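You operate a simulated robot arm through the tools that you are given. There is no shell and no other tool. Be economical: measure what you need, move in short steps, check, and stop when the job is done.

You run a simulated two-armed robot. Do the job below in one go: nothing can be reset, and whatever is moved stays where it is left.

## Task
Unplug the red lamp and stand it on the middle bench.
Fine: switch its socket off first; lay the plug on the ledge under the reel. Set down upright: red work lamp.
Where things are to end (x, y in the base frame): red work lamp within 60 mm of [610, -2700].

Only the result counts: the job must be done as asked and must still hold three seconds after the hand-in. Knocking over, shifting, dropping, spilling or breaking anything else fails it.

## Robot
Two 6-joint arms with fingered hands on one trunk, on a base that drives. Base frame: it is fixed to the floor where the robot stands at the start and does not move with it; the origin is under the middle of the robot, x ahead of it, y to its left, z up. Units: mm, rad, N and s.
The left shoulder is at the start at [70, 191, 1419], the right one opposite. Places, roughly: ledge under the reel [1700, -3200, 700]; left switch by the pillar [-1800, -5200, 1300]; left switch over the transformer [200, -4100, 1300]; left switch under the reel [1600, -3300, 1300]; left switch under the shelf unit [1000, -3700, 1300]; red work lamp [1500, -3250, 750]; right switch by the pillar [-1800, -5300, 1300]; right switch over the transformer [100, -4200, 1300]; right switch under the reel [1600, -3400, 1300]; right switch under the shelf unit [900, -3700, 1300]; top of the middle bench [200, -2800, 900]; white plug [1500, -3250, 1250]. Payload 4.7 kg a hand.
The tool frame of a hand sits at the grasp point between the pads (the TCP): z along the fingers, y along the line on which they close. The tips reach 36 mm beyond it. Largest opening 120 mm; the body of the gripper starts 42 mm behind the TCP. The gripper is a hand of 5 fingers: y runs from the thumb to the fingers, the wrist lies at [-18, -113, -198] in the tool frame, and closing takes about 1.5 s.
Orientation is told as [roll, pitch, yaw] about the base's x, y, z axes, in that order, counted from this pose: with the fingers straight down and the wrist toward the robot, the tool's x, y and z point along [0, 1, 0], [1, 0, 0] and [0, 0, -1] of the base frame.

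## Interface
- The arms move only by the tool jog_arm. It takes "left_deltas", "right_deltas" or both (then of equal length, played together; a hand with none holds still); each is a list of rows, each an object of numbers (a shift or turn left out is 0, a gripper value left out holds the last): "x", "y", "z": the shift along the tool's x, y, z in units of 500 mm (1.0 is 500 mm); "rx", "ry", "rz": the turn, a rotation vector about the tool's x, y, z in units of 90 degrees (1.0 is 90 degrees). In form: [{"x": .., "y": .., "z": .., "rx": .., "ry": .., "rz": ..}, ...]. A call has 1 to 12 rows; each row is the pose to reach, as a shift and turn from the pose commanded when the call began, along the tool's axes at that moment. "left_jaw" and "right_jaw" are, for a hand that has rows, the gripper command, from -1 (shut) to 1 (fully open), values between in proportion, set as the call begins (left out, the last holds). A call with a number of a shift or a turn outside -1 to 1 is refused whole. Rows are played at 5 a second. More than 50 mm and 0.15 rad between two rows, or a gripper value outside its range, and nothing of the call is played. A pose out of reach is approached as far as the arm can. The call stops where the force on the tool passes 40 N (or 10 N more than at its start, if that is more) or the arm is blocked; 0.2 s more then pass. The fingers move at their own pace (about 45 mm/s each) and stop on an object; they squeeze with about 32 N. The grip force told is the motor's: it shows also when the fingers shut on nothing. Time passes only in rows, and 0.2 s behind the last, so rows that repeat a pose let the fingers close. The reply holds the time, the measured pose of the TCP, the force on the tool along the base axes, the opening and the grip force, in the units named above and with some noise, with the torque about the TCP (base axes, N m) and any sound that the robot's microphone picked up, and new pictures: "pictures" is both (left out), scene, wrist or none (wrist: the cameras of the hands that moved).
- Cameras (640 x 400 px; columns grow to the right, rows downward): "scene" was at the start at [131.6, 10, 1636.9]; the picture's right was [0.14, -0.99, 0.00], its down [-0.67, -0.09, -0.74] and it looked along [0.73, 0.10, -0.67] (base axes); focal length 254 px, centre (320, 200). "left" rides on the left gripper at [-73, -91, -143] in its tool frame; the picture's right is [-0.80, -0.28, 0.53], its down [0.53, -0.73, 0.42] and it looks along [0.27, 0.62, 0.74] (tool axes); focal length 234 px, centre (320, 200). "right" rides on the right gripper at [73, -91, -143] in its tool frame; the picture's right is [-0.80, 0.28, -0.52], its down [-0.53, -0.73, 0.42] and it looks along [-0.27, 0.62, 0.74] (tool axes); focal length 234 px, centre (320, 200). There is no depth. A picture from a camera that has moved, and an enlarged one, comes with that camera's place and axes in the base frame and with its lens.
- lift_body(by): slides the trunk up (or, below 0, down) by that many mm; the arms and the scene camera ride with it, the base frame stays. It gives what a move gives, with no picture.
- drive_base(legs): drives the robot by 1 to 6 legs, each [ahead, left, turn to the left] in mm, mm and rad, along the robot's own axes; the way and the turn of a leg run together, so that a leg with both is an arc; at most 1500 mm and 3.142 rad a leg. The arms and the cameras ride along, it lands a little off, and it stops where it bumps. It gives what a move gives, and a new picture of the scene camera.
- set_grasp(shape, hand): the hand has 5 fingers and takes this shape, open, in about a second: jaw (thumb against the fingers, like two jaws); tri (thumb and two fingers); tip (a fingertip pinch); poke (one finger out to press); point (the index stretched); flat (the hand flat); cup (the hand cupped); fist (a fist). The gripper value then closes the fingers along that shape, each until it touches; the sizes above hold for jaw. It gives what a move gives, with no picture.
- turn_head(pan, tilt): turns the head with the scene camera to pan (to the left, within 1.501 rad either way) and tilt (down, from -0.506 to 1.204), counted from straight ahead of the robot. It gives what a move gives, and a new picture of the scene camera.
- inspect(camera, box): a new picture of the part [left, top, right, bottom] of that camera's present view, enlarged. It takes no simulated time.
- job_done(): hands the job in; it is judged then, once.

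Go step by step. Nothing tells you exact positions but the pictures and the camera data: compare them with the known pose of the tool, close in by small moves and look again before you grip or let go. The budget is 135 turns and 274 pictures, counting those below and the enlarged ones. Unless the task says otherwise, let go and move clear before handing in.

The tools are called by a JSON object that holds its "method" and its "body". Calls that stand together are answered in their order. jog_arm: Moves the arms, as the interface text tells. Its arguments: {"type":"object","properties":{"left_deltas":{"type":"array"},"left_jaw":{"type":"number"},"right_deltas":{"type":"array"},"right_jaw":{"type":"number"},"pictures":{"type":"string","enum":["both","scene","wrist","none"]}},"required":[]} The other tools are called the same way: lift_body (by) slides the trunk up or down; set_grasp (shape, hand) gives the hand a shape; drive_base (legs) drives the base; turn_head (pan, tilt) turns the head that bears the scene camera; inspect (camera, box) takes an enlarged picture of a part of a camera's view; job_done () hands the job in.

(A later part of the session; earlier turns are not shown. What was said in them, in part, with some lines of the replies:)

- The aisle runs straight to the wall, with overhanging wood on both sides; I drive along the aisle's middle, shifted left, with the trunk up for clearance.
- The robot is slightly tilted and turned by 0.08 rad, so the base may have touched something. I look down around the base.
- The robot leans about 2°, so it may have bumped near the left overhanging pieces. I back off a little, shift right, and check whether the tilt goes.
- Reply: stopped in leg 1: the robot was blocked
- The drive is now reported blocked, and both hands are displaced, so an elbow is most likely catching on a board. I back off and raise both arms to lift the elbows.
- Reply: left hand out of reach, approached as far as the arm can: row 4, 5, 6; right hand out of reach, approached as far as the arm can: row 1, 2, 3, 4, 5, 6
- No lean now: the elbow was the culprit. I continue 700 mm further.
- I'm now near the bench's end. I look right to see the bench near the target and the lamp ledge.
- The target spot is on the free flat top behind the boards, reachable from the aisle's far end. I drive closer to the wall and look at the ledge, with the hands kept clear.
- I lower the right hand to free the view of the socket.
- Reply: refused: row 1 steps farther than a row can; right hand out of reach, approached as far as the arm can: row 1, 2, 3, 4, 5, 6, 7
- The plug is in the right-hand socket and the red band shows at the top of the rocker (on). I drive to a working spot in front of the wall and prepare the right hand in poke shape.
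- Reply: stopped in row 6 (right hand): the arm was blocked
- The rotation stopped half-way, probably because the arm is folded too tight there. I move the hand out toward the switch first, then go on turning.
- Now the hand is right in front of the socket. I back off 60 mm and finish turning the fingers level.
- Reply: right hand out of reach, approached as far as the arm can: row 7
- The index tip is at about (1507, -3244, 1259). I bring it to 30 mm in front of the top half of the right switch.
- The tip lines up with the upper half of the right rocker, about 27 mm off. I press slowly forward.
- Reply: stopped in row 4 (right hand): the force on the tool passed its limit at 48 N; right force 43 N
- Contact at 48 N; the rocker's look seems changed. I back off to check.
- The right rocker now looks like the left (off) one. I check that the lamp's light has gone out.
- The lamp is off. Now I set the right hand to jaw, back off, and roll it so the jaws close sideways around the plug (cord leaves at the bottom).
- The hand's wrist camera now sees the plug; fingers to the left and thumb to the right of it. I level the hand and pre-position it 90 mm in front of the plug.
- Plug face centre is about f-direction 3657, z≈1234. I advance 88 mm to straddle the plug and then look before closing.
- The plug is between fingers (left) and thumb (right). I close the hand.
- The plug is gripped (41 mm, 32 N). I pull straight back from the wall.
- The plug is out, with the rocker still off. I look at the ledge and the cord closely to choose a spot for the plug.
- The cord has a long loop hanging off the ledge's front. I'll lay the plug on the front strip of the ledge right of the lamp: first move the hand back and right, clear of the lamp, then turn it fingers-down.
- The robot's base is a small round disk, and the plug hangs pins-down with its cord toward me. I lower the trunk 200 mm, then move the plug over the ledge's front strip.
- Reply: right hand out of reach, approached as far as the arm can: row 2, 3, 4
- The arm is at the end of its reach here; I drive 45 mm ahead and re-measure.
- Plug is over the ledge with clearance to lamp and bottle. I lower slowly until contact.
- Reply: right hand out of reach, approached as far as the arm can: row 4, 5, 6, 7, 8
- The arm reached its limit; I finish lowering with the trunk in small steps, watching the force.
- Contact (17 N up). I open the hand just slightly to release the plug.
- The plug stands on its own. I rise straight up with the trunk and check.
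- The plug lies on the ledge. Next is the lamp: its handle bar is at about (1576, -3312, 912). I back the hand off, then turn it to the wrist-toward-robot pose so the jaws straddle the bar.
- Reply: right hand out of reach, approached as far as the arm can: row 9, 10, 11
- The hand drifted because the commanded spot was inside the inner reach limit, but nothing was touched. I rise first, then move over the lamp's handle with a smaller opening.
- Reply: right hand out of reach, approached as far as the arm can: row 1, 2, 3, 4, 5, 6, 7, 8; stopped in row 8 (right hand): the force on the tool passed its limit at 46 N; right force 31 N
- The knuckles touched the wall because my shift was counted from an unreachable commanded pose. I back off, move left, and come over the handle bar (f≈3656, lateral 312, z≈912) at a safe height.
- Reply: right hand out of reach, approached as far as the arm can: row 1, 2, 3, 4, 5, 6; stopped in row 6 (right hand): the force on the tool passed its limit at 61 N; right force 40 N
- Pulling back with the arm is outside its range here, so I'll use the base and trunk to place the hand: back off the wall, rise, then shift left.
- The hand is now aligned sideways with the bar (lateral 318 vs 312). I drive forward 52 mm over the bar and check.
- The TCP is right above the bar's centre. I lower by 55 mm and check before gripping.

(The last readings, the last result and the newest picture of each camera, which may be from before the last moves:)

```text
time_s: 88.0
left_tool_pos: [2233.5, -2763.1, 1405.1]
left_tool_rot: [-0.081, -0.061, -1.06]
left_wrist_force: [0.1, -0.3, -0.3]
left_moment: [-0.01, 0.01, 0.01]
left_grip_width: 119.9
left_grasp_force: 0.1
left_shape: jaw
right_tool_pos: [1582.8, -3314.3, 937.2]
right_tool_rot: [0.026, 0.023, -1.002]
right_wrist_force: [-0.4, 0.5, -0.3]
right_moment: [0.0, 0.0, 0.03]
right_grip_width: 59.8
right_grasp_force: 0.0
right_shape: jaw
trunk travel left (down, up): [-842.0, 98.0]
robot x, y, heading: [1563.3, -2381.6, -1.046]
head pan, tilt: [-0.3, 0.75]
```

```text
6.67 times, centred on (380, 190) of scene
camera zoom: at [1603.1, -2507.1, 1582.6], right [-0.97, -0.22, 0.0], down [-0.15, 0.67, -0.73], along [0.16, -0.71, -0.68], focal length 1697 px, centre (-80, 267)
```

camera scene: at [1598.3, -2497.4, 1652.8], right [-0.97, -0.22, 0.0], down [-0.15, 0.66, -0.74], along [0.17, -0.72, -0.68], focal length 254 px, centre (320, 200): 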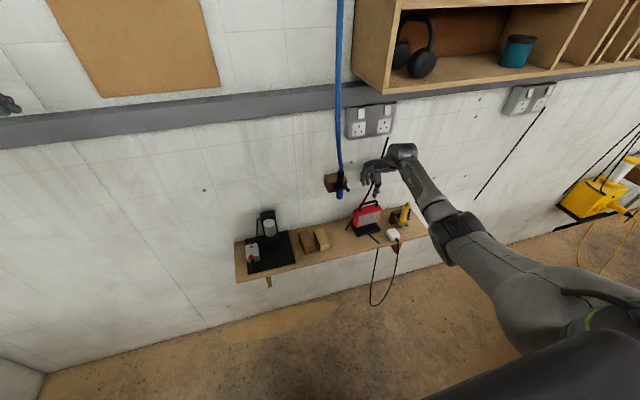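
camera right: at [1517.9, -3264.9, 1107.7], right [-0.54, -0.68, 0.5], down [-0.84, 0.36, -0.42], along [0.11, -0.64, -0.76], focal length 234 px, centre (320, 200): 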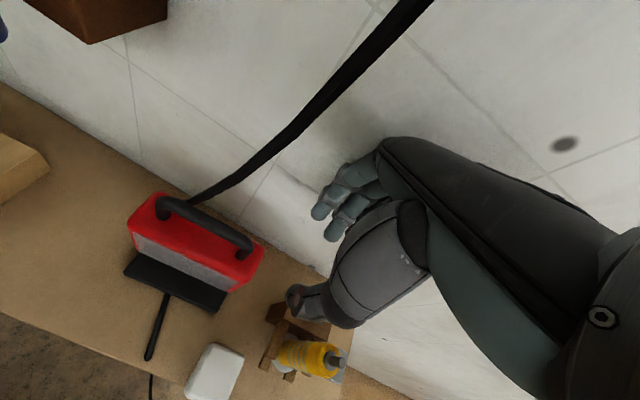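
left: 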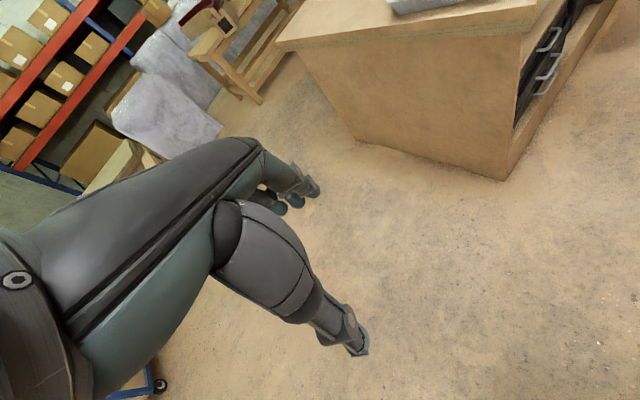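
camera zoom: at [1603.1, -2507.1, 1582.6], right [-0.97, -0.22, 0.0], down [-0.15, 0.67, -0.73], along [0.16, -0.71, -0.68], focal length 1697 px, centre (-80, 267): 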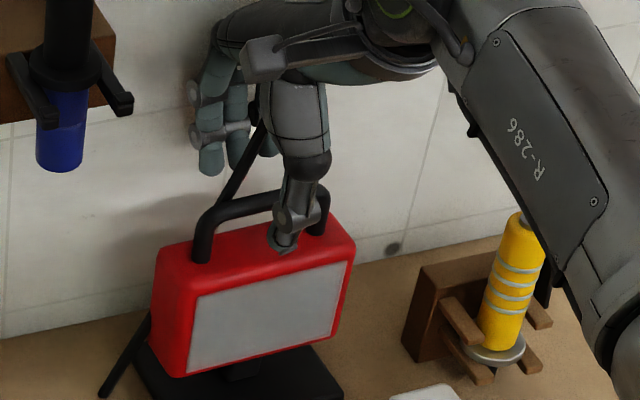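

Thumb in front of and fingers behind the bar. I close the grip.

{"method": "jog_arm", "body": {"right_deltas": [{}, {}, {}, {}, {}, {}], "right_jaw": -1, "pictures": "wrist"}}

{"method": "inspect", "body": {"camera": "scene", "box": [340, 160, 420, 220]}}

{"method": "inspect", "body": {"camera": "right", "box": [220, 180, 380, 310]}}

```text
time_s: 89.4
left_tool_pos: [2232.4, -2761.6, 1405.4]
left_tool_rot: [-0.08, -0.06, -1.058]
left_wrist_force: [-0.5, -0.2, 0.3]
left_moment: [-0.01, 0.03, 0.03]
left_grip_width: 119.9
left_grasp_force: 0.1
left_shape: jaw
right_tool_pos: [1584.1, -3313.8, 938.5]
right_tool_rot: [0.027, 0.021, -1.001]
right_wrist_force: [0.4, -1.2, 6.6]
right_moment: [-0.07, 0.0, 0.08]
right_grip_width: 0.0
right_grasp_force: 31.6
right_shape: jaw
trunk travel left (down, up): [-842.0, 98.0]
robot x, y, heading: [1556.7, -2383.4, -1.044]
head pan, tilt: [-0.3, 0.75]
camera right: at [1594.6, -3201.5, 1086.1], right [-0.53, -0.69, 0.5], down [-0.84, 0.35, -0.42], along [0.12, -0.64, -0.76], focal length 234 px, centre (320, 200)
```

right: 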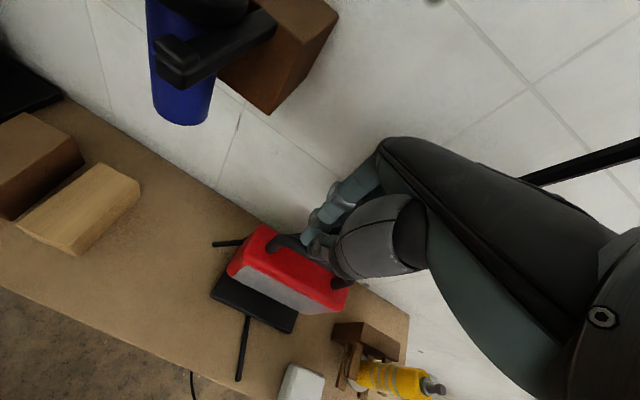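

```text
6.67 times, centred on (380, 190) of scene
camera zoom: at [1603.2, -2505.9, 1582.8], right [-0.97, -0.22, 0.0], down [-0.15, 0.66, -0.73], along [0.16, -0.71, -0.68], focal length 1697 px, centre (-80, 267)
```

zoom: 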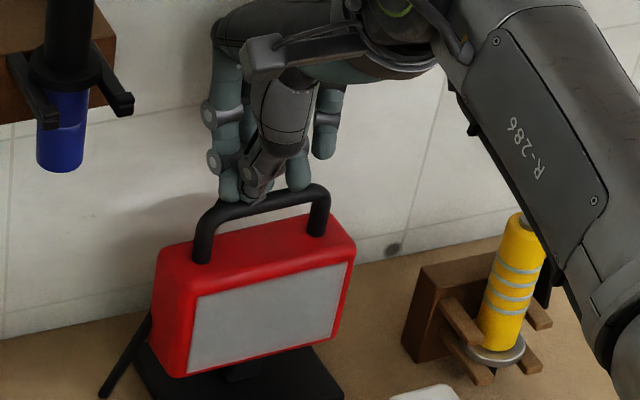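

```text
3.08 times, centred on (300, 245) of right
camera zoom: at [1594.6, -3201.5, 1086.1], right [-0.53, -0.69, 0.5], down [-0.84, 0.35, -0.42], along [0.12, -0.64, -0.76], focal length 720 px, centre (382, 62)
```

zoom: 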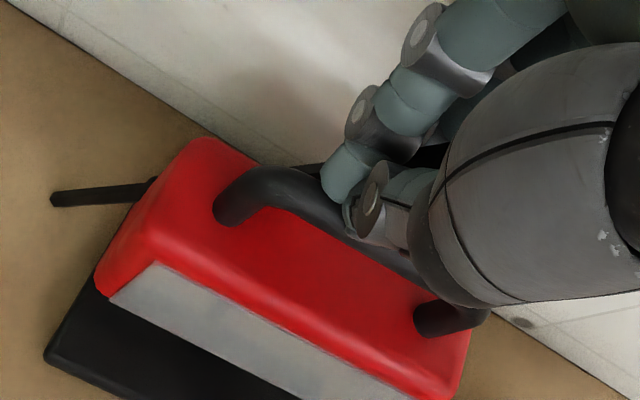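

The fingers closed just above the bar, resting on it at z≈902. I reopen, lower 22 mm more and close again.

{"method": "jog_arm", "body": {"right_deltas": [{}, {}, {}, {}, {}, {}], "right_jaw": 0.0, "pictures": "none"}}

{"method": "lift_body", "body": {"by": -22}}

{"method": "inspect", "body": {"camera": "scene", "box": [340, 160, 420, 220]}}

```text
time_s: 90.8
left_tool_pos: [2233.6, -2762.6, 1404.5]
left_tool_rot: [-0.08, -0.061, -1.059]
left_wrist_force: [0.7, 0.0, 0.4]
left_moment: [0.0, 0.02, -0.03]
left_grip_width: 120.0
left_grasp_force: 0.1
left_shape: jaw
right_tool_pos: [1583.3, -3312.9, 937.2]
right_tool_rot: [0.026, 0.025, -1.002]
right_wrist_force: [-0.2, -0.2, -0.4]
right_moment: [-0.01, -0.02, -0.01]
right_grip_width: 59.6
right_grasp_force: 0.0
right_shape: jaw
trunk travel left (down, up): [-842.0, 98.0]
robot x, y, heading: [1564.4, -2382.1, -1.039]
head pan, tilt: [-0.3, 0.75]
```

```text
time_s: 91.5
left_tool_pos: [2232.9, -2762.5, 1383.7]
left_tool_rot: [-0.08, -0.059, -1.06]
left_wrist_force: [-0.4, 0.3, 1.3]
left_moment: [-0.01, -0.02, -0.03]
left_grip_width: 120.0
left_grasp_force: 0.1
left_shape: jaw
right_tool_pos: [1583.2, -3313.7, 914.4]
right_tool_rot: [0.026, 0.025, -1.002]
right_wrist_force: [0.0, -0.3, 0.4]
right_moment: [-0.01, 0.0, 0.04]
right_grip_width: 59.6
right_grasp_force: 0.0
right_shape: jaw
trunk travel left (down, up): [-820.0, 120.0]
robot x, y, heading: [1561.0, -2379.9, -1.049]
head pan, tilt: [-0.3, 0.75]
```

```text
6.67 times, centred on (380, 190) of scene
camera zoom: at [1603.0, -2506.8, 1560.6], right [-0.97, -0.22, 0.0], down [-0.15, 0.66, -0.73], along [0.16, -0.71, -0.68], focal length 1697 px, centre (-80, 267)
```

zoom: 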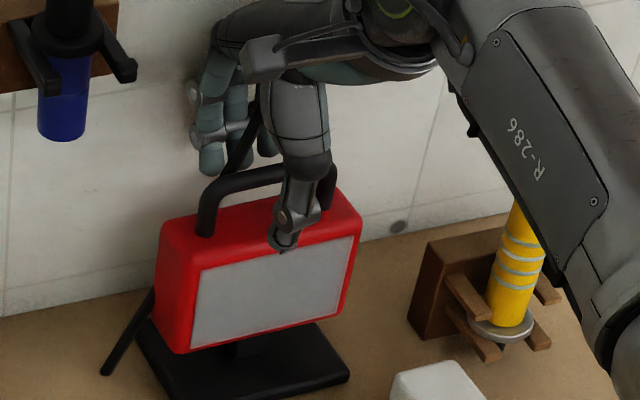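

{"method": "jog_arm", "body": {"right_deltas": [{}, {}, {}, {}, {}, {}, {}], "right_jaw": -1, "pictures": "none"}}

{"method": "inspect", "body": {"camera": "scene", "box": [340, 160, 420, 220]}}

{"method": "inspect", "body": {"camera": "right", "box": [220, 180, 380, 310]}}

```text
time_s: 93.1
left_tool_pos: [2232.5, -2763.6, 1382.8]
left_tool_rot: [-0.079, -0.058, -1.06]
left_wrist_force: [0.6, -0.5, 0.5]
left_moment: [0.0, 0.01, 0.01]
left_grip_width: 119.9
left_grasp_force: 0.1
left_shape: jaw
right_tool_pos: [1583.4, -3314.0, 914.7]
right_tool_rot: [0.028, 0.027, -1.003]
right_wrist_force: [0.3, -0.8, 0.6]
right_moment: [-0.03, 0.01, 0.0]
right_grip_width: 2.1
right_grasp_force: 32.1
right_shape: jaw
trunk travel left (down, up): [-820.0, 120.0]
robot x, y, heading: [1564.3, -2380.5, -1.046]
head pan, tilt: [-0.3, 0.75]
```

```text
6.67 times, centred on (380, 190) of scene
camera zoom: at [1603.1, -2508.0, 1560.5], right [-0.97, -0.22, 0.0], down [-0.15, 0.67, -0.73], along [0.16, -0.71, -0.68], focal length 1697 px, centre (-80, 267)
```

zoom: 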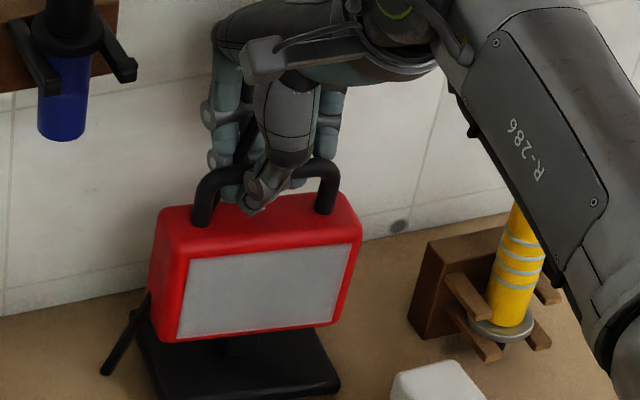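

```text
3.08 times, centred on (300, 245) of right
camera zoom: at [1594.2, -3202.6, 1061.8], right [-0.53, -0.69, 0.5], down [-0.84, 0.35, -0.42], along [0.12, -0.64, -0.76], focal length 720 px, centre (382, 62)
```

zoom: 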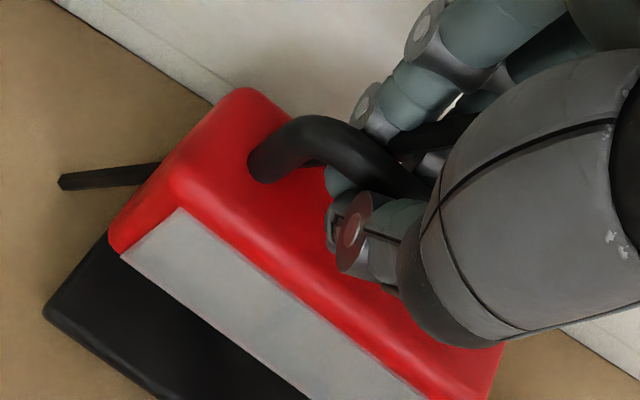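

The handle is enclosed by thumb and fingers. I test-lift 40 mm.

{"method": "lift_body", "body": {"by": 40}}

{"method": "inspect", "body": {"camera": "scene", "box": [310, 140, 430, 240]}}

```text
time_s: 93.9
left_tool_pos: [2232.1, -2764.8, 1422.0]
left_tool_rot: [-0.078, -0.058, -1.06]
left_wrist_force: [-0.3, 0.0, 0.3]
left_moment: [-0.02, -0.01, 0.03]
left_grip_width: 119.9
left_grasp_force: 0.1
left_shape: jaw
right_tool_pos: [1584.2, -3314.7, 952.4]
right_tool_rot: [0.028, 0.026, -1.002]
right_wrist_force: [0.0, -0.2, -6.8]
right_moment: [0.01, -0.05, 0.04]
right_grip_width: 2.3
right_grasp_force: 32.3
right_shape: jaw
trunk travel left (down, up): [-860.0, 80.0]
robot x, y, heading: [1560.9, -2383.6, -1.043]
head pan, tilt: [-0.3, 0.75]
```

```text
4.00 times, centred on (370, 190) of scene
camera zoom: at [1603.4, -2508.6, 1600.4], right [-0.97, -0.22, 0.0], down [-0.15, 0.67, -0.73], along [0.16, -0.71, -0.68], focal length 1018 px, centre (120, 240)
```

zoom: 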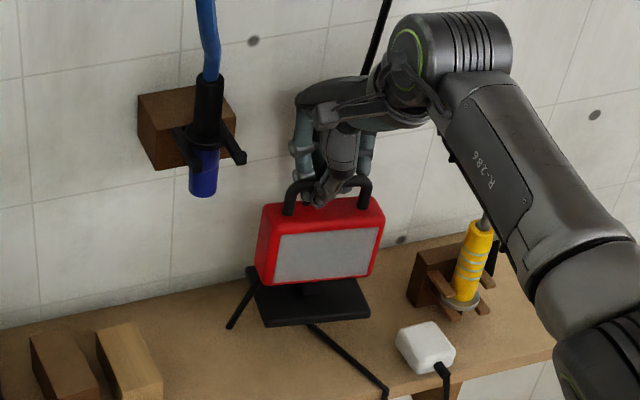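

The lamp hangs upright (about 7 N). I raise the trunk fully and back off from the wall, watching the plug.

{"method": "lift_body", "body": {"by": 78}}

{"method": "drive_base", "body": {"legs": [[-200, 0, 0]]}}

{"method": "jog_arm", "body": {"right_deltas": [{"z": -0.06}, {"z": -0.12}, {"z": -0.18}, {"z": -0.24}]}}

```text
time_s: 95.1
left_tool_pos: [2232.4, -2764.6, 1500.1]
left_tool_rot: [-0.08, -0.056, -1.06]
left_wrist_force: [0.4, 0.5, 1.3]
left_moment: [0.02, -0.04, 0.01]
left_grip_width: 119.8
left_grasp_force: 0.0
left_shape: jaw
right_tool_pos: [1583.7, -3313.4, 1030.7]
right_tool_rot: [0.029, 0.025, -1.004]
right_wrist_force: [-0.6, 0.5, -6.8]
right_moment: [0.04, -0.02, 0.0]
right_grip_width: 2.2
right_grasp_force: 32.1
right_shape: jaw
trunk travel left (down, up): [-938.0, 2.0]
robot x, y, heading: [1561.0, -2381.7, -1.046]
head pan, tilt: [-0.3, 0.75]
```

```text
time_s: 96.7
left_tool_pos: [2136.7, -2596.6, 1498.4]
left_tool_rot: [-0.08, -0.053, -1.06]
left_wrist_force: [0.4, -0.8, -0.7]
left_moment: [0.05, 0.03, -0.03]
left_grip_width: 120.1
left_grasp_force: 0.1
left_shape: jaw
right_tool_pos: [1487.7, -3146.4, 1030.2]
right_tool_rot: [0.027, 0.026, -1.003]
right_wrist_force: [0.0, -0.3, -6.1]
right_moment: [0.04, -0.06, 0.03]
right_grip_width: 2.3
right_grasp_force: 32.1
right_shape: jaw
trunk travel left (down, up): [-938.0, 2.0]
robot x, y, heading: [1464.9, -2208.5, -1.043]
head pan, tilt: [-0.3, 0.75]
camera scene: at [1507.0, -2342.5, 1678.0], right [-0.97, -0.22, 0.0], down [-0.15, 0.67, -0.73], along [0.16, -0.71, -0.69], focal length 254 px, centre (320, 200)
```

scene: 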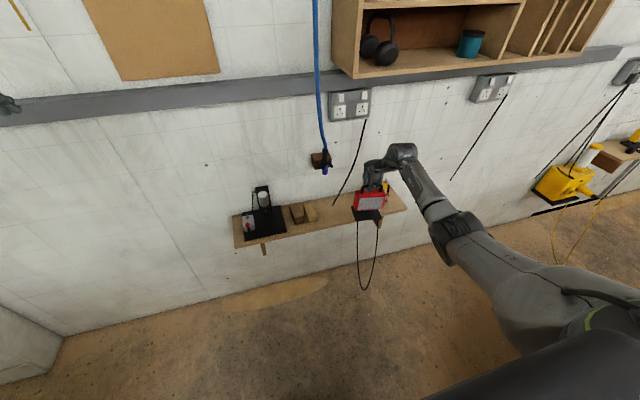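

```text
time_s: 97.7
left_tool_pos: [2132.9, -2591.2, 1501.6]
left_tool_rot: [-0.082, -0.06, -1.06]
left_wrist_force: [-1.0, 0.6, -0.4]
left_moment: [-0.05, 0.02, 0.0]
left_grip_width: 119.9
left_grasp_force: 0.1
left_shape: jaw
right_tool_pos: [1478.6, -3174.8, 1146.6]
right_tool_rot: [0.027, 0.028, -0.99]
right_wrist_force: [-0.4, 0.4, -6.1]
right_moment: [-0.01, -0.07, 0.02]
right_grip_width: 2.5
right_grasp_force: 32.1
right_shape: jaw
right hand out of reach, approached as far as the arm can: row 1, 2, 3, 4
trunk travel left (down, up): [-938.0, 2.0]
robot x, y, heading: [1463.4, -2212.0, -1.037]
head pan, tilt: [-0.3, 0.75]
camera scene: at [1503.9, -2336.5, 1678.6], right [-0.97, -0.22, 0.0], down [-0.15, 0.66, -0.73], along [0.16, -0.71, -0.68], focal length 254 px, centre (320, 200)
camera right: at [1488.7, -3064.0, 1293.9], right [-0.52, -0.69, 0.49], down [-0.84, 0.34, -0.42], along [0.12, -0.64, -0.76], focal length 234 px, centre (320, 200)
```

scene: 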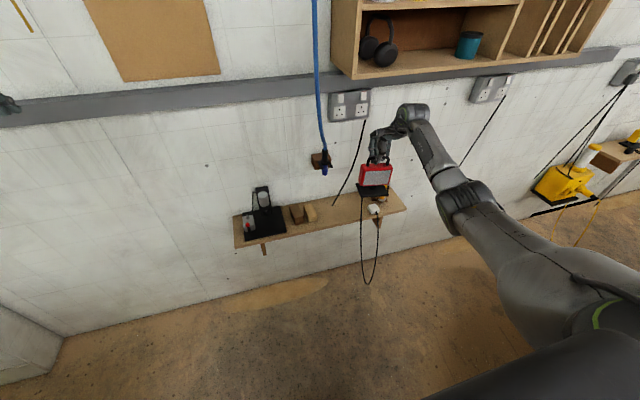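
right: 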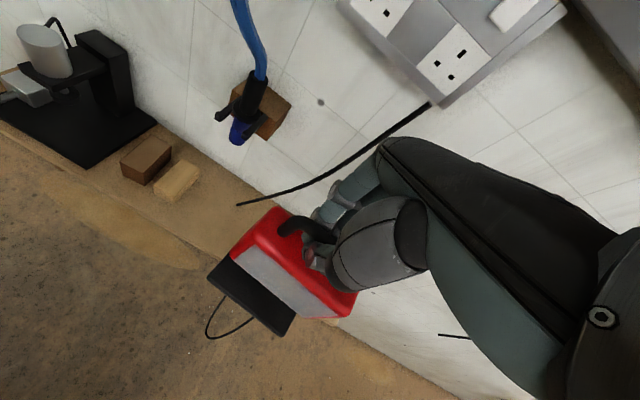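

The lamp is up (bottom ≈ 975 mm) and the plug stays put. I turn the robot right in stages toward the bench, drifting toward the wall side so the lamp stays clear of the boards.

{"method": "drive_base", "body": {"legs": [[0, 0, -0.6], [107, 73, 0]]}}

{"method": "turn_head", "body": {"pan": -0.6, "tilt": 0.7}}

```text
time_s: 100.7
left_tool_pos: [1862.1, -3014.8, 1504.3]
left_tool_rot: [-0.077, -0.061, -1.664]
left_wrist_force: [-0.4, 0.8, 0.9]
left_moment: [-0.01, -0.04, 0.01]
left_grip_width: 119.6
left_grasp_force: 0.0
left_shape: jaw
right_tool_pos: [992.0, -3124.9, 1145.9]
right_tool_rot: [0.03, 0.026, -1.596]
right_wrist_force: [-1.0, 1.3, -7.2]
right_moment: [0.04, -0.05, -0.01]
right_grip_width: 2.7
right_grasp_force: 32.2
right_shape: jaw
trunk travel left (down, up): [-938.0, 2.0]
robot x, y, heading: [1528.2, -2322.1, -1.647]
head pan, tilt: [-0.3, 0.75]
camera scene: at [1488.1, -2448.2, 1678.8], right [-0.93, 0.37, 0.0], down [0.25, 0.63, -0.73], along [-0.27, -0.68, -0.68], focal length 254 px, centre (320, 200)
```

scene: 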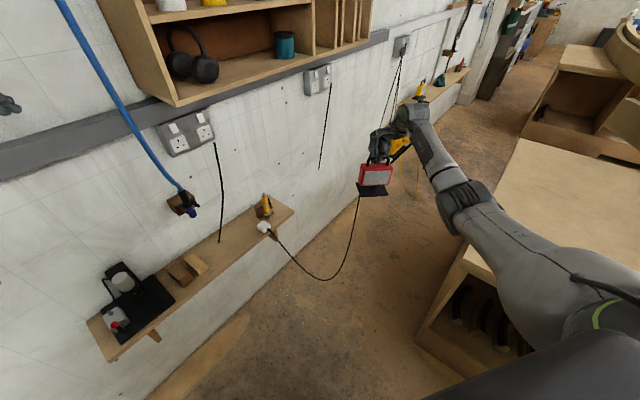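

```text
time_s: 101.5
left_tool_pos: [1864.2, -3021.1, 1499.1]
left_tool_rot: [-0.08, -0.057, -1.664]
left_wrist_force: [-0.8, -0.9, 0.2]
left_moment: [0.02, 0.0, -0.02]
left_grip_width: 119.7
left_grasp_force: 0.1
left_shape: jaw
right_tool_pos: [993.7, -3127.7, 1144.1]
right_tool_rot: [0.027, 0.028, -1.594]
right_wrist_force: [1.0, -0.2, -6.4]
right_moment: [0.03, -0.06, -0.02]
right_grip_width: 2.4
right_grasp_force: 31.9
right_shape: jaw
trunk travel left (down, up): [-938.0, 2.0]
robot x, y, heading: [1528.4, -2322.9, -1.651]
head pan, tilt: [-0.6, 0.7]
camera scene: at [1468.7, -2442.3, 1682.7], right [-0.78, 0.63, 0.0], down [0.4, 0.5, -0.76], along [-0.48, -0.6, -0.65], focal length 254 px, centre (320, 200)
```

scene: 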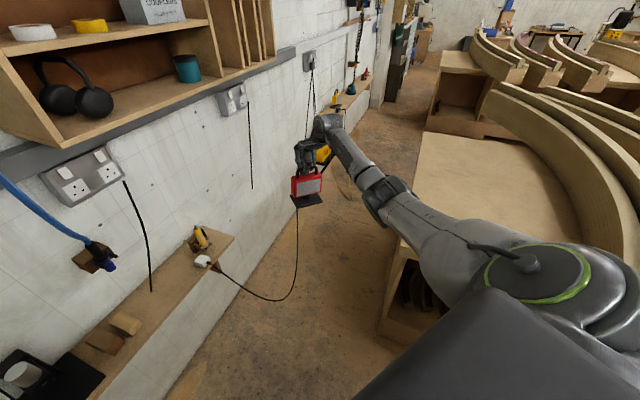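

Bench top and free area are in clear view; the cord has ample slack. I shift slightly and turn most of the way.

{"method": "drive_base", "body": {"legs": [[93, 13, 0], [0, 0, -0.5]]}}

{"method": "inspect", "body": {"camera": "right", "box": [0, 0, 640, 400]}}

```text
time_s: 103.6
left_tool_pos: [1673.6, -3179.0, 1499.8]
left_tool_rot: [-0.065, -0.045, -1.921]
left_wrist_force: [11.7, 4.6, -3.9]
left_moment: [0.39, -0.33, 0.65]
left_grip_width: 117.5
left_grasp_force: 0.0
left_shape: jaw
right_tool_pos: [796.9, -3038.7, 1141.7]
right_tool_rot: [0.03, 0.034, -1.88]
right_wrist_force: [-0.3, -1.2, -5.5]
right_moment: [-0.04, -0.09, -0.01]
right_grip_width: 1.7
right_grasp_force: 32.2
right_shape: jaw
trunk travel left (down, up): [-938.0, 2.0]
robot x, y, heading: [1534.8, -2422.8, -1.93]
head pan, tilt: [-0.6, 0.7]
stopped in leg 2: the force on the tool passed its limit at 75 N (the readings are from after the stop); the commanded pose is now the measured one
camera scene: at [1446.0, -2515.1, 1682.7], right [-0.57, 0.82, 0.0], down [0.53, 0.37, -0.77], along [-0.63, -0.44, -0.64], focal length 254 px, centre (320, 200)
```

scene: 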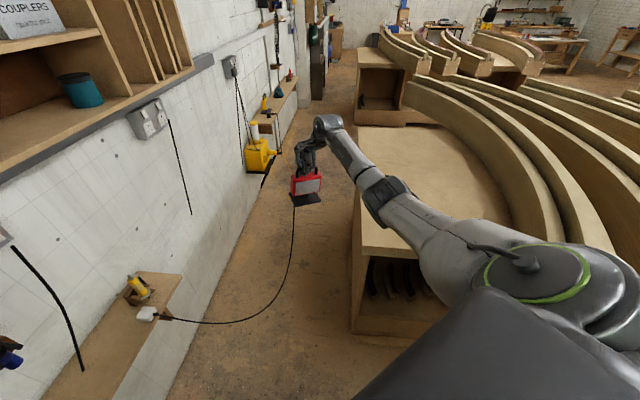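

```text
1.00 times, centred on (320, 200) of right (not enlarged: the box is as wide or as high as the picture)
camera zoom: at [889.2, -2976.7, 1291.6], right [-0.87, -0.03, 0.49], down [-0.27, 0.87, -0.41], along [-0.42, -0.49, -0.76], focal length 234 px, centre (320, 200)
```

zoom: 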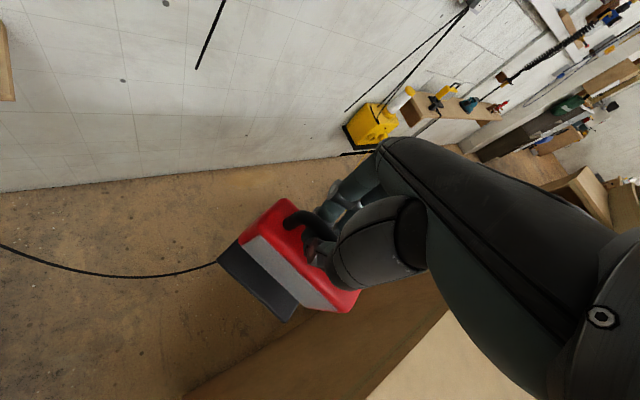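

The left hand touched something near the cabinet/hose. I turn back a little and look at it.

{"method": "drive_base", "body": {"legs": [[0, 0, 0.12]]}}

{"method": "turn_head", "body": {"pan": 0.5, "tilt": 0.3}}

{"method": "inspect", "body": {"camera": "left", "box": [0, 0, 640, 400]}}

```text
time_s: 104.6
left_tool_pos: [1753.6, -3157.6, 1501.9]
left_tool_rot: [-0.064, -0.047, -1.806]
left_wrist_force: [0.0, 0.3, 0.0]
left_moment: [-0.01, -0.09, 0.03]
left_grip_width: 119.8
left_grasp_force: 0.0
left_shape: jaw
right_tool_pos: [868.3, -3119.9, 1141.6]
right_tool_rot: [0.031, 0.031, -1.762]
right_wrist_force: [-0.4, -0.2, -7.0]
right_moment: [0.04, -0.05, 0.0]
right_grip_width: 1.4
right_grasp_force: 32.0
right_shape: jaw
trunk travel left (down, up): [-938.0, 2.0]
robot x, y, heading: [1532.3, -2411.4, -1.812]
head pan, tilt: [-0.6, 0.7]
camera scene: at [1449.6, -2523.5, 1682.6], right [-0.67, 0.75, 0.0], down [0.48, 0.43, -0.76], along [-0.57, -0.51, -0.65], focal length 254 px, centre (320, 200)
```

scene: 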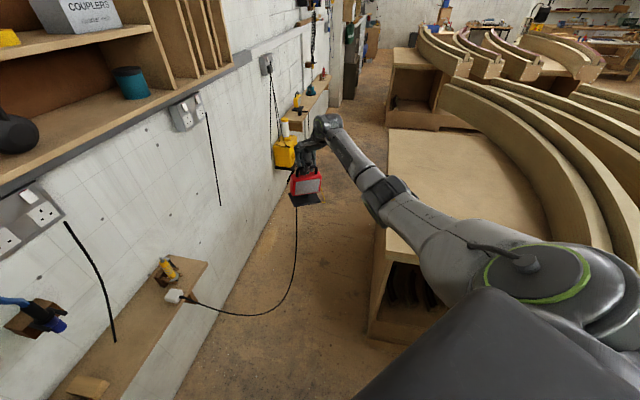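

```text
time_s: 105.9
left_tool_pos: [1758.2, -3159.2, 1500.2]
left_tool_rot: [-0.067, -0.049, -1.807]
left_wrist_force: [-0.2, 0.2, -0.1]
left_moment: [-0.05, 0.01, 0.02]
left_grip_width: 119.7
left_grasp_force: 0.1
left_shape: jaw
right_tool_pos: [872.6, -3122.0, 1142.9]
right_tool_rot: [0.027, 0.033, -1.762]
right_wrist_force: [-0.5, -0.2, -5.7]
right_moment: [0.05, -0.01, 0.01]
right_grip_width: 1.6
right_grasp_force: 32.2
right_shape: jaw
trunk travel left (down, up): [-938.0, 2.0]
robot x, y, heading: [1526.9, -2415.1, -1.813]
head pan, tilt: [0.499, 0.3]
camera scene: at [1541.2, -2559.2, 1718.9], right [-0.97, -0.25, 0.0], down [-0.07, 0.29, -0.95], along [0.24, -0.92, -0.3], focal length 254 px, centre (320, 200)
```

scene: 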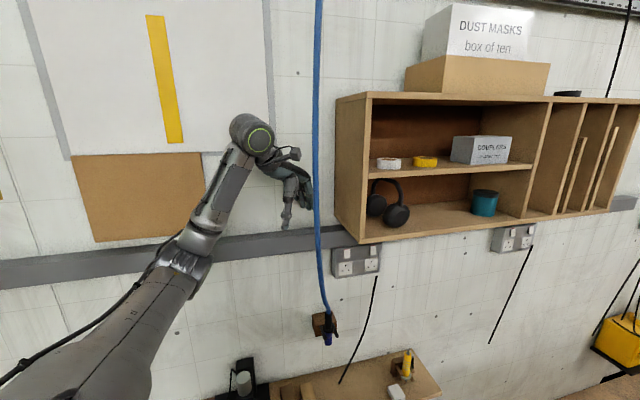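

```text
1.00 times, centred on (320, 200) of left (not enlarged: the box is as wide or as high as the picture)
camera zoom: at [1719.0, -3048.4, 1643.9], right [-0.75, 0.44, -0.48], down [0.65, 0.57, -0.49], along [0.06, -0.69, -0.72], focal length 234 px, centre (320, 200)
```

zoom: 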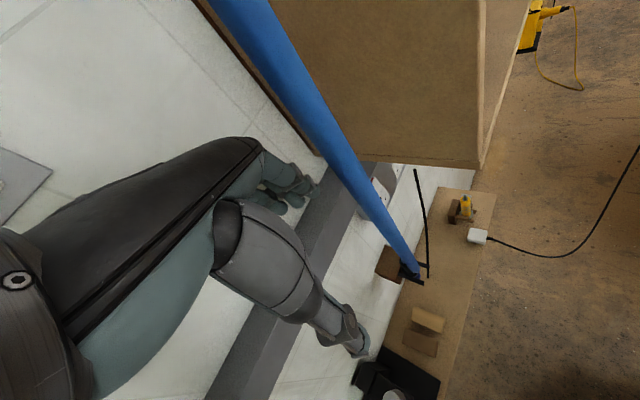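

The cabinet, hose and its contents look unchanged. I move back from the wall first so the left hand clears everything, then finish turning.

{"method": "drive_base", "body": {"legs": [[-131, -85, 0]]}}

{"method": "turn_head", "body": {"pan": -0.5, "tilt": 0.7}}

```text
time_s: 107.3
left_tool_pos: [1707.3, -3014.7, 1498.6]
left_tool_rot: [-0.069, -0.047, -1.807]
left_wrist_force: [0.4, -0.8, -0.1]
left_moment: [0.03, 0.01, -0.03]
left_grip_width: 119.5
left_grasp_force: 0.0
left_shape: jaw
right_tool_pos: [823.1, -2976.8, 1141.8]
right_tool_rot: [0.027, 0.034, -1.765]
right_wrist_force: [-0.2, -1.4, -6.5]
right_moment: [0.03, 0.0, -0.02]
right_grip_width: 1.2
right_grasp_force: 32.0
right_shape: jaw
trunk travel left (down, up): [-938.0, 2.0]
robot x, y, heading: [1483.2, -2269.8, -1.814]
head pan, tilt: [0.499, 0.3]
camera scene: at [1492.4, -2416.0, 1718.5], right [-0.97, -0.25, 0.0], down [-0.07, 0.29, -0.95], along [0.24, -0.92, -0.3], focal length 254 px, centre (320, 200)
```

scene: 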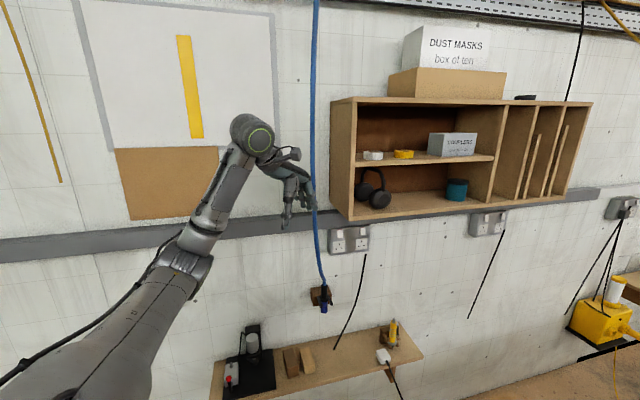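

```text
time_s: 108.6
left_tool_pos: [1706.3, -3013.2, 1501.0]
left_tool_rot: [-0.068, -0.048, -1.806]
left_wrist_force: [0.6, 0.8, -0.3]
left_moment: [0.01, -0.04, -0.04]
left_grip_width: 120.0
left_grasp_force: 0.0
left_shape: jaw
right_tool_pos: [822.6, -2975.0, 1142.0]
right_tool_rot: [0.027, 0.034, -1.765]
right_wrist_force: [0.3, -0.2, -5.8]
right_moment: [0.06, -0.01, -0.01]
right_grip_width: 1.6
right_grasp_force: 32.3
right_shape: jaw
trunk travel left (down, up): [-938.0, 2.0]
robot x, y, heading: [1482.6, -2269.9, -1.815]
head pan, tilt: [-0.499, 0.7]
camera scene: at [1410.4, -2385.3, 1682.7], right [-0.74, 0.68, 0.0], down [0.44, 0.48, -0.76], along [-0.52, -0.56, -0.65], focal length 254 px, centre (320, 200)
```

scene: 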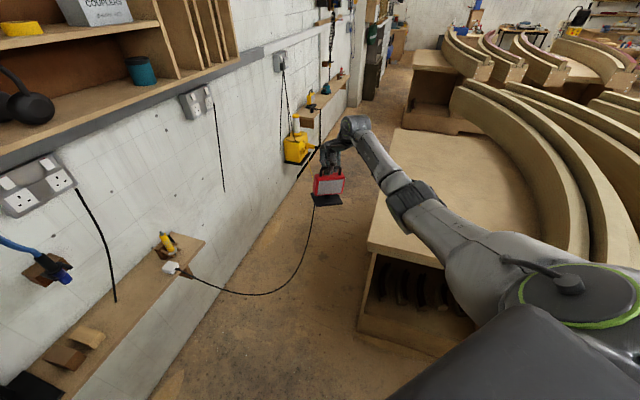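

Everything is clear. I rotate the last 0.36 rad so the lamp comes over the target.

{"method": "drive_base", "body": {"legs": [[0, 0, -0.361]]}}

{"method": "inspect", "body": {"camera": "right", "box": [0, 0, 640, 400]}}

```text
time_s: 110.2
left_tool_pos: [1429.9, -3045.2, 1499.5]
left_tool_rot: [-0.069, -0.049, -2.17]
left_wrist_force: [-0.3, 0.1, 0.5]
left_moment: [0.02, 0.04, 0.04]
left_grip_width: 120.0
left_grasp_force: 0.1
left_shape: jaw
right_tool_pos: [616.8, -2695.5, 1143.8]
right_tool_rot: [0.028, 0.029, -2.124]
right_wrist_force: [0.4, -0.5, -6.5]
right_moment: [0.02, -0.06, 0.01]
right_grip_width: 1.6
right_grasp_force: 31.7
right_shape: jaw
trunk travel left (down, up): [-938.0, 2.0]
robot x, y, heading: [1481.9, -2267.9, -2.179]
head pan, tilt: [-0.499, 0.7]
camera scene: at [1376.5, -2353.2, 1682.8], right [-0.45, 0.89, 0.0], down [0.58, 0.29, -0.76], along [-0.68, -0.34, -0.64], focal length 254 px, centre (320, 200)
```

scene: 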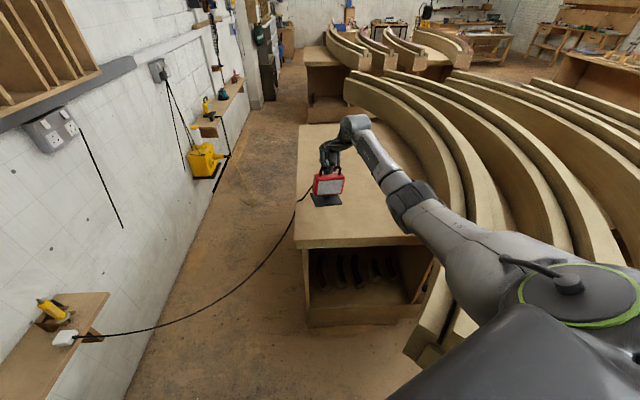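

```text
1.00 times, centred on (320, 200) of right (not enlarged: the box is as wide or as high as the picture)
camera zoom: at [720.8, -2657.6, 1292.0], right [-0.85, 0.18, 0.49], down [-0.05, 0.91, -0.42], along [-0.52, -0.38, -0.76], focal length 234 px, centre (320, 200)
```

zoom: 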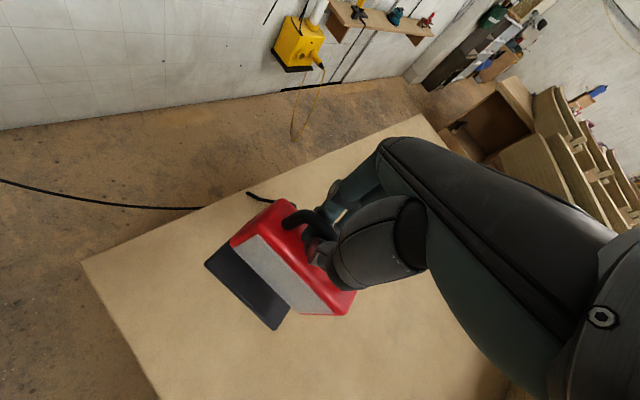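

The lamp is over the target (617, -2696); the plug remains on the ledge with the cord slack. I lower with the trunk.

{"method": "lift_body", "body": {"by": -55}}

{"method": "inspect", "body": {"camera": "right", "box": [160, 160, 400, 340]}}

{"method": "inspect", "body": {"camera": "scene", "box": [270, 110, 390, 220]}}

```text
time_s: 111.1
left_tool_pos: [1430.1, -3044.0, 1445.9]
left_tool_rot: [-0.065, -0.047, -2.171]
left_wrist_force: [0.6, 0.6, 0.3]
left_moment: [0.01, -0.01, -0.01]
left_grip_width: 119.7
left_grasp_force: 0.0
left_shape: jaw
right_tool_pos: [615.1, -2694.3, 1088.2]
right_tool_rot: [0.028, 0.031, -2.125]
right_wrist_force: [-0.1, 0.1, -5.8]
right_moment: [0.01, -0.02, -0.02]
right_grip_width: 1.7
right_grasp_force: 31.8
right_shape: jaw
trunk travel left (down, up): [-883.0, 57.0]
robot x, y, heading: [1485.6, -2269.9, -2.178]
head pan, tilt: [-0.499, 0.7]
```

```text
2.22 times, centred on (280, 250) of right
camera zoom: at [719.7, -2656.3, 1236.8], right [-0.85, 0.18, 0.49], down [-0.05, 0.91, -0.42], along [-0.52, -0.38, -0.76], focal length 520 px, centre (409, 89)
```

zoom: 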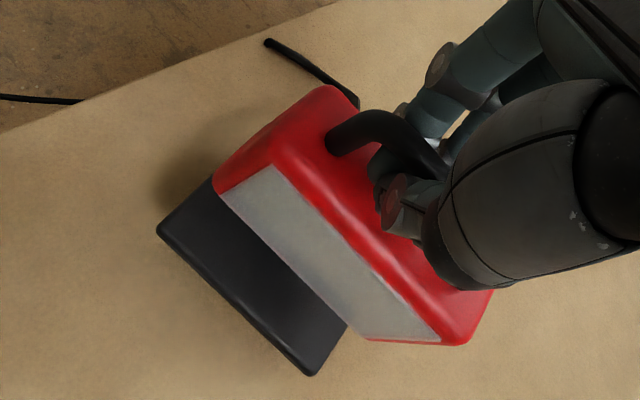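

```text
3.64 times, centred on (330, 165) of scene
camera zoom: at [1375.0, -2351.4, 1627.9], right [-0.45, 0.89, 0.0], down [0.58, 0.29, -0.76], along [-0.68, -0.34, -0.64], focal length 926 px, centre (284, 327)
```

zoom: 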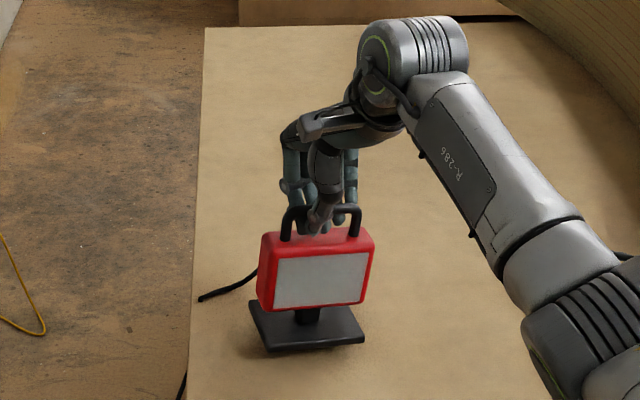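

Shadow shows the lamp close to the bench top. I lower in smaller steps, watching the load go off the hand.

{"method": "lift_body", "body": {"by": -12}}

{"method": "lift_body", "body": {"by": -6}}

```text
time_s: 111.7
left_tool_pos: [1429.3, -3044.2, 1433.1]
left_tool_rot: [-0.065, -0.049, -2.17]
left_wrist_force: [0.0, 1.0, 0.3]
left_moment: [0.01, -0.01, 0.01]
left_grip_width: 119.9
left_grasp_force: 0.0
left_shape: jaw
right_tool_pos: [615.1, -2695.2, 1076.0]
right_tool_rot: [0.029, 0.031, -2.126]
right_wrist_force: [-0.6, -0.2, -6.6]
right_moment: [0.0, -0.02, 0.01]
right_grip_width: 1.5
right_grasp_force: 31.8
right_shape: jaw
trunk travel left (down, up): [-871.0, 69.0]
robot x, y, heading: [1481.7, -2273.5, -2.174]
head pan, tilt: [-0.499, 0.7]
```

```text
time_s: 112.3
left_tool_pos: [1431.1, -3043.5, 1427.1]
left_tool_rot: [-0.068, -0.048, -2.167]
left_wrist_force: [0.5, -0.5, 0.4]
left_moment: [0.0, -0.02, -0.01]
left_grip_width: 119.8
left_grasp_force: 0.1
left_shape: jaw
right_tool_pos: [616.8, -2695.8, 1072.4]
right_tool_rot: [0.027, 0.031, -2.126]
right_wrist_force: [0.0, -1.7, -2.3]
right_moment: [-0.02, -0.02, 0.0]
right_grip_width: 1.8
right_grasp_force: 32.2
right_shape: jaw
trunk travel left (down, up): [-865.0, 75.0]
robot x, y, heading: [1483.9, -2267.9, -2.176]
head pan, tilt: [-0.499, 0.7]
```

Load is dropping (−2.3 N): the base is touching. One more small step.

{"method": "lift_body", "body": {"by": -4}}

{"method": "inspect", "body": {"camera": "scene", "box": [270, 110, 390, 220]}}

{"method": "inspect", "body": {"camera": "right", "box": [160, 160, 400, 340]}}

```text
time_s: 112.8
left_tool_pos: [1431.6, -3043.7, 1423.1]
left_tool_rot: [-0.067, -0.047, -2.168]
left_wrist_force: [-0.3, 0.1, 0.1]
left_moment: [0.0, -0.01, -0.03]
left_grip_width: 119.6
left_grasp_force: 0.1
left_shape: jaw
right_tool_pos: [617.5, -2696.9, 1068.0]
right_tool_rot: [0.031, 0.028, -2.126]
right_wrist_force: [1.8, -3.3, 1.8]
right_moment: [0.02, -0.01, 0.04]
right_grip_width: 1.8
right_grasp_force: 31.7
right_shape: jaw
trunk travel left (down, up): [-861.0, 79.0]
robot x, y, heading: [1480.7, -2267.5, -2.177]
head pan, tilt: [-0.499, 0.7]
```

```text
3.64 times, centred on (330, 165) of scene
camera zoom: at [1376.8, -2352.5, 1605.9], right [-0.45, 0.89, 0.0], down [0.58, 0.29, -0.76], along [-0.68, -0.34, -0.64], focal length 926 px, centre (284, 327)
```

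zoom: 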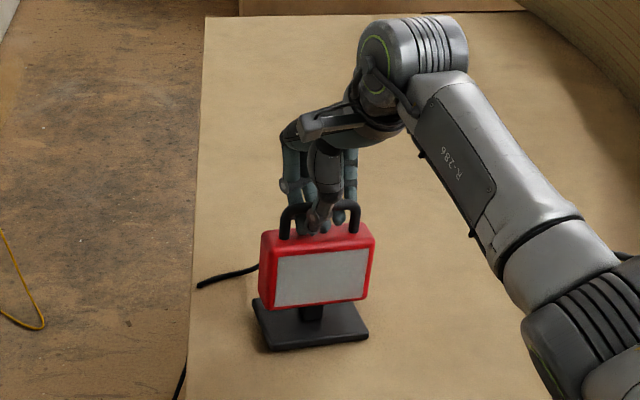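

```text
2.22 times, centred on (280, 250) of right
camera zoom: at [721.1, -2657.4, 1215.7], right [-0.85, 0.18, 0.49], down [-0.05, 0.91, -0.42], along [-0.52, -0.38, -0.76], focal length 520 px, centre (409, 89)
```

zoom: 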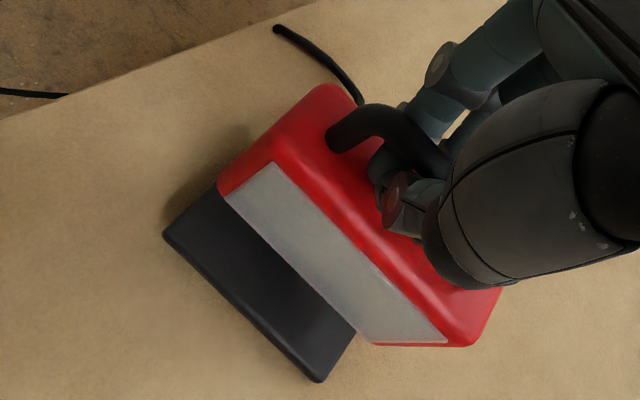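

The lamp stands on the bench. I open the hand.

{"method": "jog_arm", "body": {"right_deltas": [{}, {}, {}, {}, {}, {}, {}], "right_jaw": 0.0, "pictures": "wrist"}}

{"method": "inspect", "body": {"camera": "scene", "box": [270, 110, 390, 220]}}

```text
time_s: 114.4
left_tool_pos: [1431.1, -3043.1, 1424.7]
left_tool_rot: [-0.069, -0.049, -2.17]
left_wrist_force: [-0.1, -0.7, -0.3]
left_moment: [-0.02, -0.02, -0.04]
left_grip_width: 119.9
left_grasp_force: 0.0
left_shape: jaw
right_tool_pos: [616.4, -2694.7, 1067.8]
right_tool_rot: [0.026, 0.031, -2.126]
right_wrist_force: [-0.2, -0.4, -0.2]
right_moment: [0.02, -0.02, 0.0]
right_grip_width: 59.4
right_grasp_force: 0.1
right_shape: jaw
trunk travel left (down, up): [-861.0, 79.0]
robot x, y, heading: [1481.8, -2269.8, -2.178]
head pan, tilt: [-0.499, 0.7]
camera right: at [720.6, -2656.4, 1215.2], right [-0.85, 0.18, 0.49], down [-0.05, 0.91, -0.42], along [-0.52, -0.38, -0.76], focal length 234 px, centre (320, 200)
```

right: 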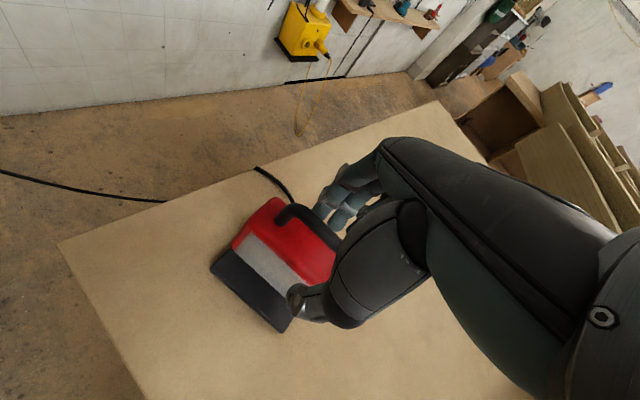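

```text
3.64 times, centred on (330, 165) of scene
camera zoom: at [1376.1, -2351.5, 1605.9], right [-0.45, 0.89, 0.0], down [0.58, 0.29, -0.76], along [-0.68, -0.34, -0.64], focal length 926 px, centre (284, 327)
```

zoom: 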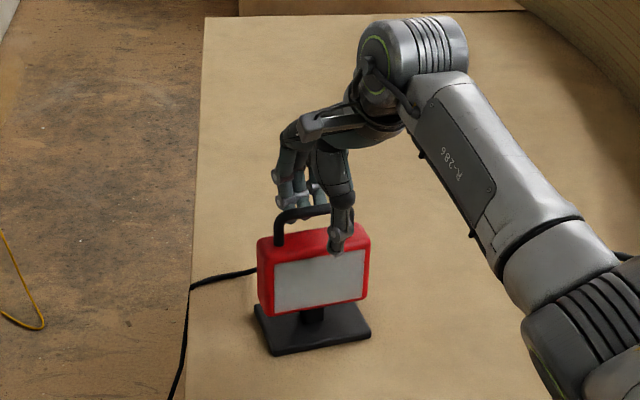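

Released and the lamp stands. I rise straight up with the trunk and check that nothing catches.

{"method": "lift_body", "body": {"by": 75}}

{"method": "inspect", "body": {"camera": "right", "box": [0, 0, 640, 400]}}

{"method": "inspect", "body": {"camera": "scene", "box": [0, 100, 400, 400]}}

```text
time_s: 115.5
left_tool_pos: [1430.5, -3043.6, 1499.4]
left_tool_rot: [-0.068, -0.048, -2.169]
left_wrist_force: [-0.5, 0.2, 0.4]
left_moment: [-0.02, 0.0, 0.0]
left_grip_width: 119.7
left_grasp_force: 0.1
left_shape: jaw
right_tool_pos: [616.9, -2695.8, 1141.1]
right_tool_rot: [0.028, 0.032, -2.128]
right_wrist_force: [-0.7, 1.0, 0.0]
right_moment: [0.0, 0.02, -0.03]
right_grip_width: 59.5
right_grasp_force: 0.0
right_shape: jaw
trunk travel left (down, up): [-936.0, 4.0]
robot x, y, heading: [1483.6, -2269.1, -2.178]
head pan, tilt: [-0.499, 0.7]
```

```text
1.00 times, centred on (320, 200) of right (not enlarged: the box is as wide or as high as the picture)
camera zoom: at [720.5, -2656.4, 1290.1], right [-0.85, 0.18, 0.49], down [-0.05, 0.91, -0.42], along [-0.52, -0.38, -0.76], focal length 234 px, centre (320, 200)
```

zoom: 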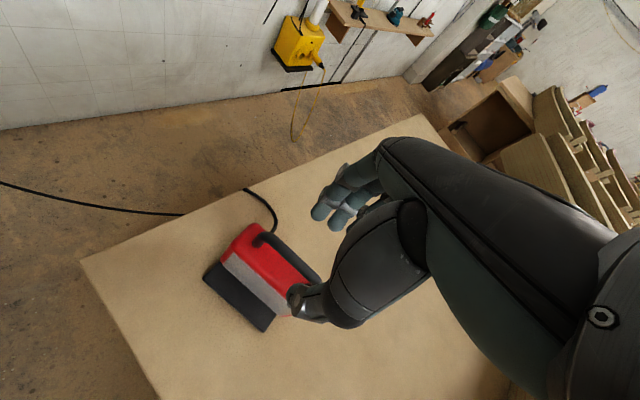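

```text
1.33 times, centred on (200, 250) of scene
camera zoom: at [1376.1, -2351.6, 1680.8], right [-0.45, 0.89, 0.0], down [0.58, 0.29, -0.76], along [-0.68, -0.34, -0.64], focal length 339 px, centre (480, 133)
```

zoom: 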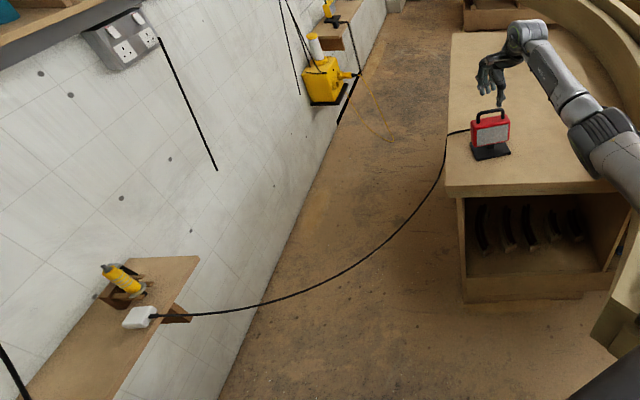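

The lamp stands at about (605–617, -2695) and the plug lies on the ledge. I swing the hand clear and take a last look.

{"method": "drive_base", "body": {"legs": [[0, 0, 0.3]]}}

{"method": "inspect", "body": {"camera": "scene", "box": [0, 100, 240, 320]}}

{"method": "inspect", "body": {"camera": "scene", "box": [320, 100, 560, 260]}}

```text
time_s: 116.9
left_tool_pos: [1660.8, -3023.7, 1499.7]
left_tool_rot: [-0.066, -0.05, -1.868]
left_wrist_force: [-0.2, -0.4, 0.1]
left_moment: [-0.01, 0.01, -0.01]
left_grip_width: 119.7
left_grasp_force: 0.1
left_shape: jaw
right_tool_pos: [780.2, -2933.2, 1141.1]
right_tool_rot: [0.029, 0.031, -1.824]
right_wrist_force: [-1.1, 0.7, -0.4]
right_moment: [0.0, -0.04, 0.01]
right_grip_width: 60.0
right_grasp_force: 0.0
right_shape: jaw
trunk travel left (down, up): [-936.0, 4.0]
robot x, y, heading: [1482.0, -2271.2, -1.872]
head pan, tilt: [-0.499, 0.7]
camera scene: at [1403.0, -2379.0, 1680.8], right [-0.69, 0.72, 0.0], down [0.46, 0.45, -0.76], along [-0.55, -0.53, -0.64], focal length 254 px, centre (320, 200)
```

scene: 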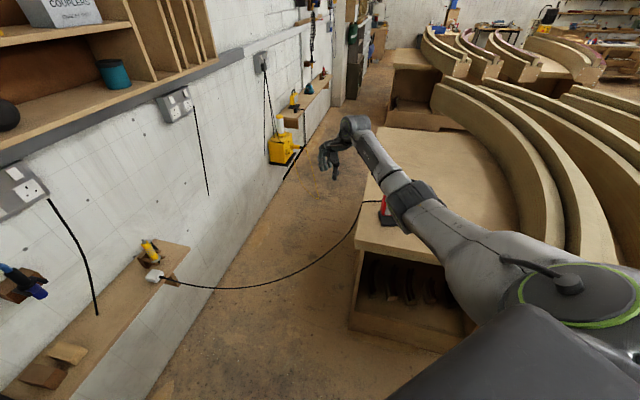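

```text
1.82 times, centred on (120, 210) of scene
camera zoom: at [1403.0, -2379.0, 1680.8], right [-0.69, 0.72, 0.0], down [0.46, 0.45, -0.76], along [-0.55, -0.53, -0.64], focal length 463 px, centre (684, 182)
```

zoom: 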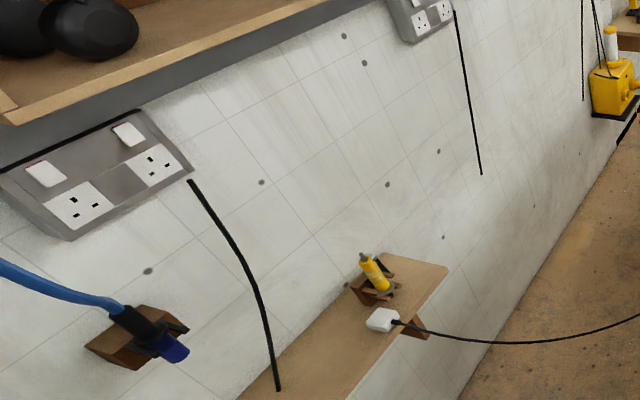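

```text
2.50 times, centred on (440, 180) of scene
camera zoom: at [1403.0, -2379.0, 1680.8], right [-0.69, 0.72, 0.0], down [0.46, 0.45, -0.76], along [-0.55, -0.53, -0.64], focal length 636 px, centre (20, 250)
```

zoom: 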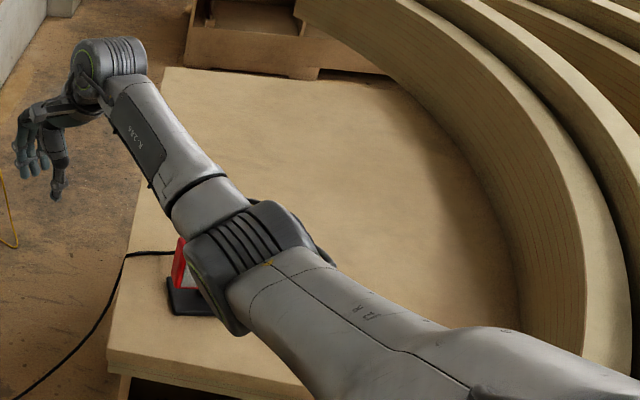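

The lamp stands on the bench, the plug lies on the ledge, the socket is off and the hand is clear. I hand in.

{"method": "job_done", "body": {}}

```text
The job is handed in.
```

I handed in the job: the red lamp's socket is switched off, its plug lies on the ledge under the reel, and the lamp stands upright on the middle bench. It is at about (610, -2695), estimated from the pictures, so within 60 mm of the target.

Three contacts along the way could count against the "nothing else moved" rule, though nothing looked shifted in the pictures:
- **Boards in the aisle:** driving in, the robot was blocked once and leaned, most likely because an elbow touched an overhanging board.
- **Cabinet or hose:** the left hand touched the wall cabinet or the hanging blue hose at about 75 N while turning. The cabinet, its contents and the hose looked unchanged afterwards.
- **Wall behind the lamp:** the right hand pressed against the wall while I was positioning it over the lamp, at up to 61 N.
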